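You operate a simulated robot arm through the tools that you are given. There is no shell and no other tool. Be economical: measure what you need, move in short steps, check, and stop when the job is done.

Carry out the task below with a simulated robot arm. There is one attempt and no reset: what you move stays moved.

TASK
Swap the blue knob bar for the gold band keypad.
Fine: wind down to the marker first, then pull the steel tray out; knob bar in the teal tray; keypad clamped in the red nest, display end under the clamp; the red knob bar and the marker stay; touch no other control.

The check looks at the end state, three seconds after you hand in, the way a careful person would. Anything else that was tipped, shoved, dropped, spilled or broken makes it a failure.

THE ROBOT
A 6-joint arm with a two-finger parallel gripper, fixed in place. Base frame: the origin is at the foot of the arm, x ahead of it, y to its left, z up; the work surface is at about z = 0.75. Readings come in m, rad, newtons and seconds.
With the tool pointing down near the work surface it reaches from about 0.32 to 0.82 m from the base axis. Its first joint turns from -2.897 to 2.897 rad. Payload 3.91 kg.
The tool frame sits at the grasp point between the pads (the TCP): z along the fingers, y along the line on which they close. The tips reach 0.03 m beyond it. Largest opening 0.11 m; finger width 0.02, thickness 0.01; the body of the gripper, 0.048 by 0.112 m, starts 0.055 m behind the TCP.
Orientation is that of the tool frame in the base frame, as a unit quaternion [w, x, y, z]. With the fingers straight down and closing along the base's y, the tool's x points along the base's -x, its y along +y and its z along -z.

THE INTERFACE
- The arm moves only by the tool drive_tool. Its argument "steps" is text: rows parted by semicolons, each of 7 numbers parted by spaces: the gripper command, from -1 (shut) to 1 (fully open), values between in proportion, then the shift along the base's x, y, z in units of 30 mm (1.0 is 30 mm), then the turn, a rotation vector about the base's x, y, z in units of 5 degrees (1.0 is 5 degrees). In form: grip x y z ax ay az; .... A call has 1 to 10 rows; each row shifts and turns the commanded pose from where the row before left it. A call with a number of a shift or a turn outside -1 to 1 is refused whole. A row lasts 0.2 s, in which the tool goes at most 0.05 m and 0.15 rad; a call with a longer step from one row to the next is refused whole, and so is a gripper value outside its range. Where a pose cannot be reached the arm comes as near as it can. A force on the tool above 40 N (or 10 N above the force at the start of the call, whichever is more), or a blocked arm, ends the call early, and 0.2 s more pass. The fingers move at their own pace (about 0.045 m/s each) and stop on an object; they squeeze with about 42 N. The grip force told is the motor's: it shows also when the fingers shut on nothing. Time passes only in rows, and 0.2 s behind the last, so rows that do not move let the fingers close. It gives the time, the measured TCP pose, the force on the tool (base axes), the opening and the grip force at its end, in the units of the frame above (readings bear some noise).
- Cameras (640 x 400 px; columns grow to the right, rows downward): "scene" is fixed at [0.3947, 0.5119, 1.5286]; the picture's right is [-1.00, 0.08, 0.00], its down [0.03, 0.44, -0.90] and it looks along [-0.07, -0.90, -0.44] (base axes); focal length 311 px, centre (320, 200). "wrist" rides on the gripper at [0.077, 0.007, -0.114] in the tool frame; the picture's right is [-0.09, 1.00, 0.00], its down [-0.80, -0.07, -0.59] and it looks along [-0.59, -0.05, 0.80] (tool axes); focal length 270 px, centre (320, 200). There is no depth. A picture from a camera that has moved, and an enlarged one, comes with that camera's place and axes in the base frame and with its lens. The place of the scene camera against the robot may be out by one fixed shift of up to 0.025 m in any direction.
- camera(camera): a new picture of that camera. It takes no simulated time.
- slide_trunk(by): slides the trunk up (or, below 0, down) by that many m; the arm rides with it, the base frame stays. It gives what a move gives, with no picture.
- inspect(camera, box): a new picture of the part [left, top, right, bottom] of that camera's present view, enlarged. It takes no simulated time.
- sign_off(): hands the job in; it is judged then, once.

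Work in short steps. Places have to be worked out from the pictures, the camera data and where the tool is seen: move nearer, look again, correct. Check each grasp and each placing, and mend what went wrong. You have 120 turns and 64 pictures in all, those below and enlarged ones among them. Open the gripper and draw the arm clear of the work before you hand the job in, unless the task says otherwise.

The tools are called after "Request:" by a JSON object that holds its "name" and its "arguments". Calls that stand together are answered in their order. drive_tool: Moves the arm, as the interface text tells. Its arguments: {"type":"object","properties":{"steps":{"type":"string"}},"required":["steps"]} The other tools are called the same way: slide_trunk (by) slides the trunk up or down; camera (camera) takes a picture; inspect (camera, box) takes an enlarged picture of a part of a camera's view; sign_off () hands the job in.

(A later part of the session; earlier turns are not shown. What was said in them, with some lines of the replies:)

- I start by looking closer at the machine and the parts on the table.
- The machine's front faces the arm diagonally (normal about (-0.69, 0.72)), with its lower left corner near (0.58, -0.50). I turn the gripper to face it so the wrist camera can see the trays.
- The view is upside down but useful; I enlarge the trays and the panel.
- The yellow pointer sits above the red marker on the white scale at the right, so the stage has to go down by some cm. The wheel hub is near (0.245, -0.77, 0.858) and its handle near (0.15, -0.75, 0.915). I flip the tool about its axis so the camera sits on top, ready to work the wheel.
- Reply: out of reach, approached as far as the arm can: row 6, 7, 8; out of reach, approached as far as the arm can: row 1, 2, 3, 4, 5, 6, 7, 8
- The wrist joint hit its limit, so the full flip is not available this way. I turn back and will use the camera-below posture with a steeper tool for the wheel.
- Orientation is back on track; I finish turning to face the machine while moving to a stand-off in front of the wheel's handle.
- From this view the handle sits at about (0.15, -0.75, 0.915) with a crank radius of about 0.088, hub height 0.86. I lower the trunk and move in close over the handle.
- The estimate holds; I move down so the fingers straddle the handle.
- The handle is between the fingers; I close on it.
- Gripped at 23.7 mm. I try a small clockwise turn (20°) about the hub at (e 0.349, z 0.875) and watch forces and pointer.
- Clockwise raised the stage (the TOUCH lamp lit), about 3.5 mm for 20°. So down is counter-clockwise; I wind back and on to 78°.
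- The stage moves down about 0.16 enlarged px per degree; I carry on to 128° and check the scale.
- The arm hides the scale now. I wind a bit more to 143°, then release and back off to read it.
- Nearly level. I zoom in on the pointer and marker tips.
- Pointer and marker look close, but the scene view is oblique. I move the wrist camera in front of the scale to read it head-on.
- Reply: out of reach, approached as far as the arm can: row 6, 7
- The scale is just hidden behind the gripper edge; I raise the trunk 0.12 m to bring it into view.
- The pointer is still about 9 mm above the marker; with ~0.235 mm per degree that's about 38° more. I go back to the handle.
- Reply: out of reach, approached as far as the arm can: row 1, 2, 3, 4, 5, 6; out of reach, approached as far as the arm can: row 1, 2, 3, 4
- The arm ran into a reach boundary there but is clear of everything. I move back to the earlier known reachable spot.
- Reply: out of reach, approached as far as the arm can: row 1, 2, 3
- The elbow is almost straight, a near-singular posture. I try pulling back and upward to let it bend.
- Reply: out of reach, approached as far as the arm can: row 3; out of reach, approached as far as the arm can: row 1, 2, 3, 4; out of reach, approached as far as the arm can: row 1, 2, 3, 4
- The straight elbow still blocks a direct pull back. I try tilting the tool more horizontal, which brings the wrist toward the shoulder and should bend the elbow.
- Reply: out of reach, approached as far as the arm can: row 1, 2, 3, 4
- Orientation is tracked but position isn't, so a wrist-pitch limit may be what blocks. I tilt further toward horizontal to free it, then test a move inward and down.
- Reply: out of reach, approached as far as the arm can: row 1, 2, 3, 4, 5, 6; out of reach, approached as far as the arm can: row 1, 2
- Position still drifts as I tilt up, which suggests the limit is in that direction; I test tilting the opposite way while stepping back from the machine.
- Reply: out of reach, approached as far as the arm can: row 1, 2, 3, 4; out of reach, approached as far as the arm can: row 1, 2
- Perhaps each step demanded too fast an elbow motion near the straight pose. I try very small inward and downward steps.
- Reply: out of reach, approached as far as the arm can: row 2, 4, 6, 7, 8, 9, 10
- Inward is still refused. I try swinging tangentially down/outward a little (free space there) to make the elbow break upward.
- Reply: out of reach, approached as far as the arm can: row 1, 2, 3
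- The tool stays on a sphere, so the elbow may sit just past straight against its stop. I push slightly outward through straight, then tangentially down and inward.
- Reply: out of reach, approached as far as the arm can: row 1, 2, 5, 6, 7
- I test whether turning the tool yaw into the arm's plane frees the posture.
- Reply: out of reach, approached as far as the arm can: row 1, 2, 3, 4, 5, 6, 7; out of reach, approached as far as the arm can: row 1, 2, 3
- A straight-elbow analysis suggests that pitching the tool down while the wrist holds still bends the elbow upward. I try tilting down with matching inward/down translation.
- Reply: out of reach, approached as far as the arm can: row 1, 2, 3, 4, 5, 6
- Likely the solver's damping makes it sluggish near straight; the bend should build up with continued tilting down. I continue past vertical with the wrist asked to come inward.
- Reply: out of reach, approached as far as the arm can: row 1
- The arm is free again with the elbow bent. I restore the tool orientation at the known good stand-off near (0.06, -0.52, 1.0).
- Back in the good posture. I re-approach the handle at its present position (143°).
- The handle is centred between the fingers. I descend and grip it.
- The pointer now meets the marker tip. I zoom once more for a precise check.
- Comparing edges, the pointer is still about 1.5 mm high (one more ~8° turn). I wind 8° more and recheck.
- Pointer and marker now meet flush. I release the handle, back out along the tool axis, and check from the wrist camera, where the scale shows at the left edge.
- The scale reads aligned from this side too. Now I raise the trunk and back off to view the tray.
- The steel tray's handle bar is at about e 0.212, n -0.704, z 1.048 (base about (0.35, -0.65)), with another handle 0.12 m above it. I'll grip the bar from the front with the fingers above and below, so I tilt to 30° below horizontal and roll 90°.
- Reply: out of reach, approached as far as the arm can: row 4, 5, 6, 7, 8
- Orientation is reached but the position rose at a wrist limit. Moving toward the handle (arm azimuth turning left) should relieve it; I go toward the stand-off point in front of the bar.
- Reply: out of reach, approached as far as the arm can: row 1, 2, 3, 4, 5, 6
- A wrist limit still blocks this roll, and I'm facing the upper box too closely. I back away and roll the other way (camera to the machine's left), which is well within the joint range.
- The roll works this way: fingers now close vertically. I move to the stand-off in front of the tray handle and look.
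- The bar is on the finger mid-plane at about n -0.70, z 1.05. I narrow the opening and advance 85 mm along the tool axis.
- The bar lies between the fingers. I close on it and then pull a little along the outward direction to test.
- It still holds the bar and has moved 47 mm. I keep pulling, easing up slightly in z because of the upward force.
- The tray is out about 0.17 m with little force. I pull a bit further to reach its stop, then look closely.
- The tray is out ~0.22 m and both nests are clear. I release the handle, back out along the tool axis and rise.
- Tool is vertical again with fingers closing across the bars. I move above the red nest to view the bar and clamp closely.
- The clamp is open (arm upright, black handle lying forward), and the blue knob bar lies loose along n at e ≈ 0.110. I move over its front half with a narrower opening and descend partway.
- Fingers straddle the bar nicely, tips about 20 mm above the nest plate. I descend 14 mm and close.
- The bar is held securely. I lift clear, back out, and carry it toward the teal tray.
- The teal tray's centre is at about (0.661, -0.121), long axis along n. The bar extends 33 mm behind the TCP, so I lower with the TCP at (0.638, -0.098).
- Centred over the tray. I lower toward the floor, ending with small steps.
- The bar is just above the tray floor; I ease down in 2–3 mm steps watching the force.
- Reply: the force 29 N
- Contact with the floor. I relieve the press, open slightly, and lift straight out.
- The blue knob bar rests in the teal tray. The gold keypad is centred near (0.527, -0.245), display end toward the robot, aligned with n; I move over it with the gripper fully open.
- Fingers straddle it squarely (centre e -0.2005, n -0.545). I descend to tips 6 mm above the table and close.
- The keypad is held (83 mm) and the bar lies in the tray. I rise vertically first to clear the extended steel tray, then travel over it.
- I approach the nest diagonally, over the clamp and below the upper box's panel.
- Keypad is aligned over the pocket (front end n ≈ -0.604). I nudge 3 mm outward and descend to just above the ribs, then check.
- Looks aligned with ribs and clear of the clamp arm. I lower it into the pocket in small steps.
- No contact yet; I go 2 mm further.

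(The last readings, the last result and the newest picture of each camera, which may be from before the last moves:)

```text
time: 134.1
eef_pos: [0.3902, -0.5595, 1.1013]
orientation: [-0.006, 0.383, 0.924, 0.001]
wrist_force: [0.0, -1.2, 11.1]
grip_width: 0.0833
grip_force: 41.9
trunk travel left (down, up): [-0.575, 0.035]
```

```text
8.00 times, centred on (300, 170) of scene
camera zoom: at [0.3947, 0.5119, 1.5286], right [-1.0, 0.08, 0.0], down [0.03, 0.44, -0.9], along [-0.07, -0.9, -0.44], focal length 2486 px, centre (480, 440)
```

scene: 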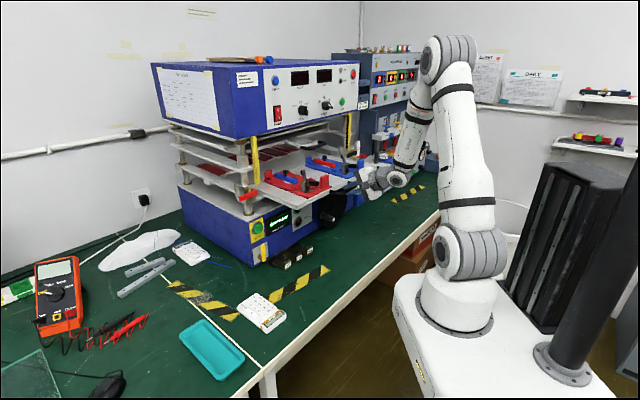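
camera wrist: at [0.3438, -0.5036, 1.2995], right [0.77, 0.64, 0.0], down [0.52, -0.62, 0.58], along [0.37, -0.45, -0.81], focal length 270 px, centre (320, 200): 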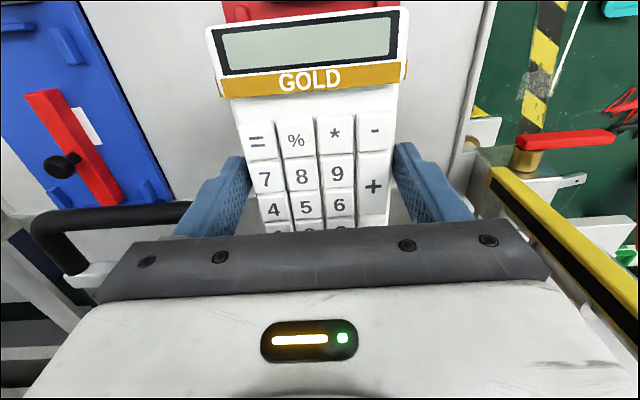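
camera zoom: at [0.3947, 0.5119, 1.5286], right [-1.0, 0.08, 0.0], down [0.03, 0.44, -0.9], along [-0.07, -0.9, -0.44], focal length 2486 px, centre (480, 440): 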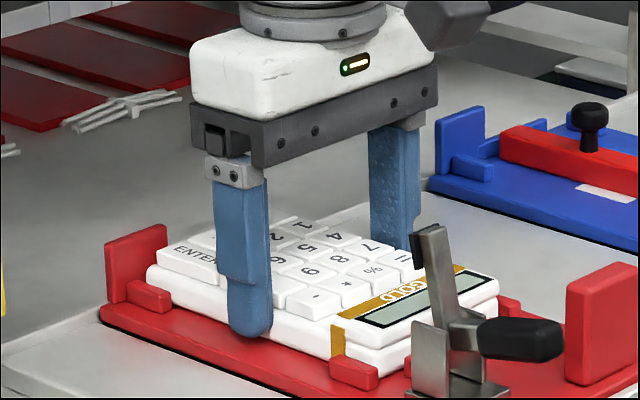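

The keypad is seated between the ribs with its display end at the clamp. I release, rise, and move above the black clamp handle (e ≈ 0.0905, n ≈ -0.515, z ≈ 1.09).

Request:
{"name": "drive_tool", "arguments": {"steps": "-1 0 0 0.05 0 0 0;0.85 0 0 0 0 0 0;0.85 0 0 0 0 0 0;0.85 0 0 0.3 0 0 0;0.85 0 0 1 0 0 0;0.85 0 0 1 0 0 0;0.85 0 0 1 0 0 0"}}

Request:
{"name": "drive_tool", "arguments": {"steps": "-0.3 -0.6 0.875 0 0 0 0;-0.3 -0.6 0.875 0 0 0 0;-0.3 -0.6 0.875 0 0 0 0;-0.3 -0.6 0.875 0 0 0 0;-0.3 -0.6 0.875 0 0 0 0;-0.3 0 0 -1 0 0 0;-0.3 0 0 0 0 0 0"}}

Request:
{"name": "camera", "arguments": {"camera": "wrist"}}

```text
time: 135.7
eef_pos: [0.3903, -0.5598, 1.2012]
orientation: [-0.007, 0.383, 0.924, 0.001]
wrist_force: [0.4, 0.2, 0.1]
grip_width: 0.1019
grip_force: 0.0
trunk travel left (down, up): [-0.575, 0.035]
```

```text
time: 137.3
eef_pos: [0.3011, -0.4292, 1.1709]
orientation: [-0.005, 0.384, 0.923, 0.002]
wrist_force: [0.1, -0.8, -0.1]
grip_width: 0.0384
grip_force: 0.0
trunk travel left (down, up): [-0.575, 0.035]
```

```text
4 pictures are left
camera wrist: at [0.252, -0.3707, 1.2851], right [0.77, 0.64, 0.0], down [0.52, -0.62, 0.59], along [0.37, -0.45, -0.81], focal length 270 px, centre (320, 200)
```

wrist: 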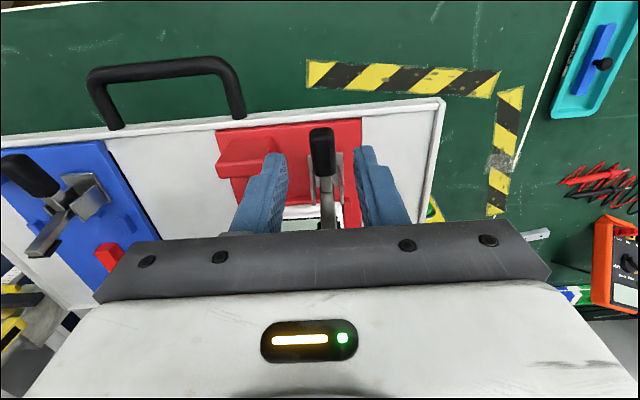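

The handle's grip lies between the fingers (n about -0.514 to -0.55). I shift 6 mm inward, descend and close on its end.

Request:
{"name": "drive_tool", "arguments": {"steps": "-0.3 0.14 -0.14 -0.7 0 0 0;-0.3 0 0 -0.7 0 0 0;-0.3 0 0 -0.7 0 0 0;-1 0 0 0 0 0 0;-1 0 0 0 0 0 0;-1 0 0 0 0 0 0"}}

```text
time: 138.7
eef_pos: [0.3046, -0.4327, 1.1071]
orientation: [-0.006, 0.383, 0.924, 0.002]
wrist_force: [1.1, 2.4, 0.3]
grip_width: 0.0175
grip_force: 41.8
trunk travel left (down, up): [-0.575, 0.035]
```

Gripped. I begin swinging the lever up along an arc (first 30°) and check forces.

Request:
{"name": "drive_tool", "arguments": {"steps": "-1 0.028 -0.028 0.3 0 0 0;-1 0.085 -0.085 0.28 0 0 0;-1 0 0 0 0 0 0"}}

```text
time: 139.5
eef_pos: [0.3075, -0.4363, 1.1247]
orientation: [-0.005, 0.383, 0.924, 0.003]
wrist_force: [-0.4, -0.6, -4.0]
grip_width: 0.0176
grip_force: 42.0
trunk travel left (down, up): [-0.575, 0.035]
```

Request:
{"name": "drive_tool", "arguments": {"steps": "-1 0.137 -0.137 0.243 0 0 0;-1 0.184 -0.184 0.193 0 0 0;-1 0.219 -0.219 0.13 0 0 0;-1 0 0 0 0 0 0"}}

Request:
{"name": "inspect", "arguments": {"camera": "scene", "box": [265, 145, 335, 195]}}

```text
time: 140.5
eef_pos: [0.3241, -0.454, 1.1421]
orientation: [-0.006, 0.383, 0.924, 0.003]
wrist_force: [0.0, 0.2, -5.1]
grip_width: 0.0174
grip_force: 41.4
trunk travel left (down, up): [-0.575, 0.035]
```

```text
8.00 times, centred on (300, 170) of scene
camera zoom: at [0.3947, 0.5119, 1.5286], right [-1.0, 0.08, 0.0], down [0.03, 0.44, -0.9], along [-0.07, -0.9, -0.44], focal length 2486 px, centre (480, 440)
```

zoom: 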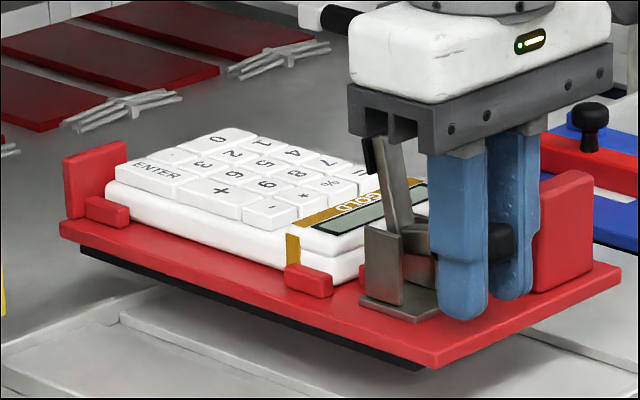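

The lever didn't turn: my tight grip held it rigid and lifted the loose nest instead, still level. I reverse the exact path to set the nest back where it was.

Request:
{"name": "drive_tool", "arguments": {"steps": "-1 -0.219 0.219 -0.13 0 0 0;-1 -0.184 0.184 -0.193 0 0 0;-1 -0.137 0.137 -0.243 0 0 0;-1 -0.1 0.1 -0.15 0 0 0;-1 0 0 0 0 0 0"}}

```text
time: 141.7
eef_pos: [0.3041, -0.434, 1.1212]
orientation: [-0.005, 0.384, 0.924, 0.002]
wrist_force: [0.3, 0.1, -5.6]
grip_width: 0.0179
grip_force: 41.9
trunk travel left (down, up): [-0.575, 0.035]
```

Request:
{"name": "drive_tool", "arguments": {"steps": "-1 -0.013 0.013 -0.15 0 0 0;-1 0 0 -0.1 0 0 0;-1 0 0 -0.1 0 0 0;-1 0 0 -0.06 0 0 0;-1 0 0 0 0 0 0"}}

```text
time: 142.9
eef_pos: [0.3046, -0.4341, 1.109]
orientation: [-0.006, 0.383, 0.924, 0.002]
wrist_force: [0.7, 0.2, -4.7]
grip_width: 0.0175
grip_force: 41.8
trunk travel left (down, up): [-0.575, 0.035]
```

Request:
{"name": "drive_tool", "arguments": {"steps": "-1 0 0 -0.06 0 0 0;-1 0 0 0 0 0 0"}}

Request:
{"name": "drive_tool", "arguments": {"steps": "-1 0 0 -0.05 0 0 0;-1 0 0 0 0 0 0"}}

```text
time: 143.5
eef_pos: [0.3045, -0.4339, 1.1076]
orientation: [-0.006, 0.383, 0.924, 0.002]
wrist_force: [0.1, -0.5, -0.9]
grip_width: 0.0177
grip_force: 42.2
trunk travel left (down, up): [-0.575, 0.035]
```

```text
time: 144.1
eef_pos: [0.3048, -0.432, 1.1074]
orientation: [-0.005, 0.383, 0.924, 0.001]
wrist_force: [4.9, 3.3, 12.7]
grip_width: 0.0174
grip_force: 42.0
trunk travel left (down, up): [-0.575, 0.035]
```

Seated again at the same height. I release, rise, and go above the clamp arm's tip with closed fingers, to press the arm down onto the keypad instead.

Request:
{"name": "drive_tool", "arguments": {"steps": "-1 0 0 0.05 0 0 0;-0.35 0 0 0 0 0 0;-0.35 0 0 0 0 0 0;-0.35 0 0 0.5 0 0 0;-0.35 0 0 1 0 0 0;-0.35 0 0 1 0 0 0;-0.35 0 0 0.7 0 0 0;-1 0.79 -0.79 0 0 0 0;-1 0.79 -0.79 0 0 0 0;-1 0 0 0 0 0 0"}}

Request:
{"name": "inspect", "arguments": {"camera": "scene", "box": [265, 135, 335, 195]}}

```text
time: 146.3
eef_pos: [0.3509, -0.4821, 1.2024]
orientation: [-0.006, 0.384, 0.923, 0.003]
wrist_force: [-0.5, 0.5, 0.0]
grip_width: 0.0
grip_force: 34.2
trunk travel left (down, up): [-0.575, 0.035]
```

```text
6.67 times, centred on (300, 165) of scene
camera zoom: at [0.3947, 0.5119, 1.5286], right [-1.0, 0.08, 0.0], down [0.03, 0.44, -0.9], along [-0.07, -0.9, -0.44], focal length 2072 px, centre (453, 433)
```

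zoom: 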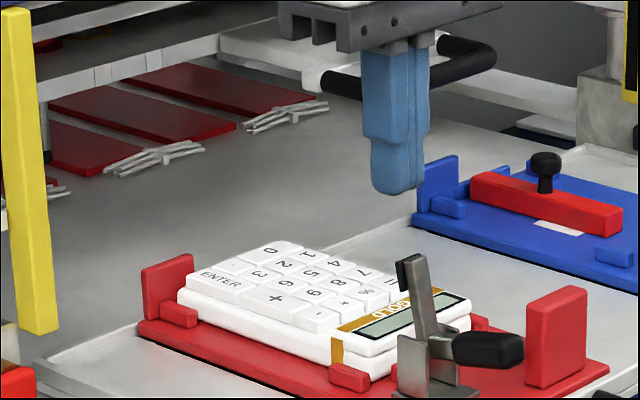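

The nest is back in its place. The fingertips are ~34 mm above the clamp arm's top and a bit too far inward; I shift 6 mm outward and press down gently.

Request:
{"name": "drive_tool", "arguments": {"steps": "-1 -0.09 0.19 -0.5 0 0 0;-1 0 0 -0.5 0 0 0;-1 0 0 -0.2 0 0 0;-1 0.05 -0.05 -0.15 0 0 0"}}

```text
time: 147.3
eef_pos: [0.3507, -0.4785, 1.1707]
orientation: [0.001, 0.383, 0.924, -0.004]
wrist_force: [0.6, -1.3, 14.9]
grip_width: 0.0
grip_force: 37.5
trunk travel left (down, up): [-0.575, 0.035]
stopped in row 4: the force on the tool passed its limit (the readings are from after the stop); the commanded pose is now the measured one
```

Contact at the arm's top, but straight down didn't turn it. I keep light downward pressure and drag toward the machine (-n), following the arm's arc.

Request:
{"name": "drive_tool", "arguments": {"steps": "-1 0.1 -0.1 -0.02 0 0 0;-1 0.1 -0.1 -0.06 0 0 0;-1 0.1 -0.1 -0.1 0 0 0"}}

```text
time: 148.1
eef_pos: [0.3597, -0.4874, 1.1581]
orientation: [-0.005, 0.383, 0.924, 0.002]
wrist_force: [0.0, -0.5, -0.8]
grip_width: 0.0
grip_force: 38.2
trunk travel left (down, up): [-0.575, 0.035]
```

Request:
{"name": "inspect", "arguments": {"camera": "scene", "box": [265, 145, 335, 195]}}

```text
8.00 times, centred on (300, 170) of scene
camera zoom: at [0.3947, 0.5119, 1.5286], right [-1.0, 0.08, 0.0], down [0.03, 0.44, -0.9], along [-0.07, -0.9, -0.44], focal length 2486 px, centre (480, 440)
```

zoom: 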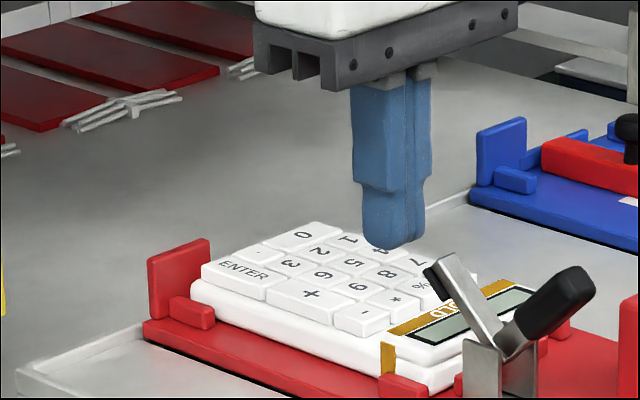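

The arm has swung halfway down and the tray slid out about 25 mm, with everything else in place. I now press on the back of the arm (further outward), which pushes it down and inward.

Request:
{"name": "drive_tool", "arguments": {"steps": "-1 0 0 0.9 0 0 0;-1 -0.78 0.78 0 0 0 0;-1 0 0 -0.6 0 0 0;-1 0 0 -0.3 0 0 0;-1 0 0 0 0 0 0"}}

```text
time: 149.3
eef_pos: [0.3374, -0.4635, 1.1624]
orientation: [-0.003, 0.384, 0.923, -0.001]
wrist_force: [-0.5, 1.0, 0.2]
grip_width: 0.0001
grip_force: 37.5
trunk travel left (down, up): [-0.575, 0.035]
```

Request:
{"name": "drive_tool", "arguments": {"steps": "-1 0.06 -0.06 -0.12 0 0 0;-1 0.08 -0.08 -0.15 0 0 0;-1 0 0 0 0 0 0"}}

```text
time: 150.1
eef_pos: [0.341, -0.4683, 1.1551]
orientation: [-0.002, 0.383, 0.924, -0.001]
wrist_force: [1.0, 0.4, 0.1]
grip_width: 0.0
grip_force: 37.7
trunk travel left (down, up): [-0.575, 0.035]
```

Request:
{"name": "drive_tool", "arguments": {"steps": "-1 0.1 -0.1 -0.1 0 0 0;-1 0.1 -0.1 -0.15 0 0 0;-1 0 0 0 0 0 0"}}

```text
time: 150.9
eef_pos: [0.3472, -0.474, 1.1472]
orientation: [-0.002, 0.382, 0.924, -0.001]
wrist_force: [-1.2, -0.1, 0.4]
grip_width: 0.0
grip_force: 37.6
trunk travel left (down, up): [-0.575, 0.035]
```

Request:
{"name": "drive_tool", "arguments": {"steps": "-1 0.05 -0.05 -0.2 0 0 0;-1 0.03 -0.03 -0.2 0 0 0;-1 0 0 0 0 0 0"}}

```text
time: 151.7
eef_pos: [0.3481, -0.4771, 1.1339]
orientation: [-0.001, 0.382, 0.924, -0.002]
wrist_force: [0.1, 0.1, -0.9]
grip_width: 0.0
grip_force: 37.9
trunk travel left (down, up): [-0.575, 0.035]
```

Request:
{"name": "drive_tool", "arguments": {"steps": "-1 0 0 -0.12 0 0 0;-1 0 0 -0.1 0 0 0;-1 0 0 0 0 0 0"}}

```text
time: 152.5
eef_pos: [0.3489, -0.4773, 1.13]
orientation: [0.0, 0.383, 0.924, -0.002]
wrist_force: [0.0, -2.5, 20.0]
grip_width: 0.0
grip_force: 37.2
trunk travel left (down, up): [-0.575, 0.035]
```

Firm contact at the expected clamped height. I press slightly more, then rise clear and back away to check with the last picture.

Request:
{"name": "drive_tool", "arguments": {"steps": "-1 0 0 -0.06 0 0 0;-1 0 0 0 0 0 0"}}

Request:
{"name": "drive_tool", "arguments": {"steps": "-1 0 0 0.6 0 0 0;-1 0 0 1 0 0 0;-1 0 0 1 0 0 0;-1 0 0 1 0 0 0;-1 -0.7 0.7 0 0 0 0;-1 -0.7 0.7 0 0 0 0;-1 -0.7 0.7 0 0 0 0;-1 -0.7 0.7 0 0 0 0;-1 -0.7 0.7 0 0 0 0"}}

```text
time: 153.3
eef_pos: [0.3502, -0.477, 1.1311]
orientation: [0.002, 0.383, 0.924, -0.004]
wrist_force: [1.9, 0.4, 18.8]
grip_width: 0.0001
grip_force: 37.7
trunk travel left (down, up): [-0.575, 0.035]
stopped in row 2: the force on the tool passed its limit (the readings are from after the stop); the commanded pose is now the measured one
```

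```text
time: 155.3
eef_pos: [0.2453, -0.3714, 1.2381]
orientation: [0.001, 0.382, 0.924, -0.003]
wrist_force: [0.7, 0.5, -1.2]
grip_width: 0.0
grip_force: 37.2
trunk travel left (down, up): [-0.575, 0.035]
```

I open the gripper and move further back, then take the last picture.

Request:
{"name": "drive_tool", "arguments": {"steps": "0.5 -0.7 0.7 0.5 0 0 0;0.5 -0.7 0.7 0.5 0 0 0;0.5 -0.7 0.7 0.5 0 0 0;0.5 0 0 0.5 0 0 0"}}

Request:
{"name": "inspect", "arguments": {"camera": "scene", "box": [240, 120, 380, 210]}}

```text
time: 156.3
eef_pos: [0.1811, -0.3099, 1.2961]
orientation: [0.0, 0.384, 0.923, -0.003]
wrist_force: [0.4, 0.4, -0.2]
grip_width: 0.0825
grip_force: 0.0
trunk travel left (down, up): [-0.575, 0.035]
```

```text
4.44 times, centred on (310, 165) of scene
camera zoom: at [0.3947, 0.5119, 1.5286], right [-1.0, 0.08, 0.0], down [0.03, 0.44, -0.9], along [-0.07, -0.9, -0.44], focal length 1381 px, centre (364, 356)
```

zoom: 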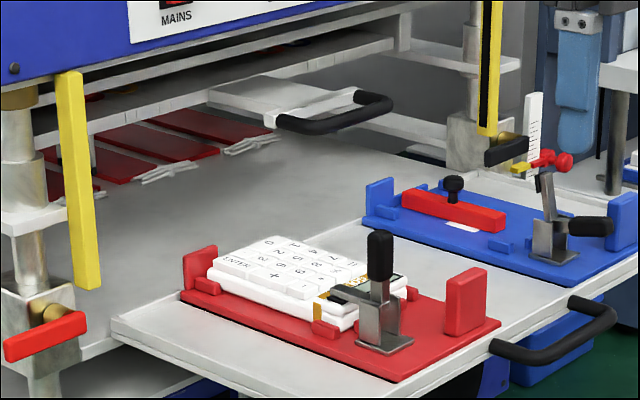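

The last picture shows the clamp closed (handle upright, arm on the keypad's display end) and the red knob bar undisturbed. The pointer is level with the marker, and the gripper is open and clear. I hand in.

Request:
{"name": "sign_off", "arguments": {}}

```text
The job is handed in.
```

The swap is done: the blue knob bar lies in the teal tray, and the gold band keypad is clamped in the red nest with its display end under the clamp. I wound the stage down to the marker first, then pulled the steel tray out and left it out.

- **Nest lifted once:** on my first try at the clamp I lifted the red nest about 35 mm off the tray with the keypad in it. I set it back down, and the next picture showed it in its original place.
- **Tray slid:** the steel tray moved about 25 mm further out when I pressed the clamp arm.
- **Wheel:** my first test turn went the wrong way and lit the TOUCH lamp briefly before I wound down.

In the last picture the red knob bar and the marker had not moved. I touched no controls other than the handwheel, tray handle and clamp.
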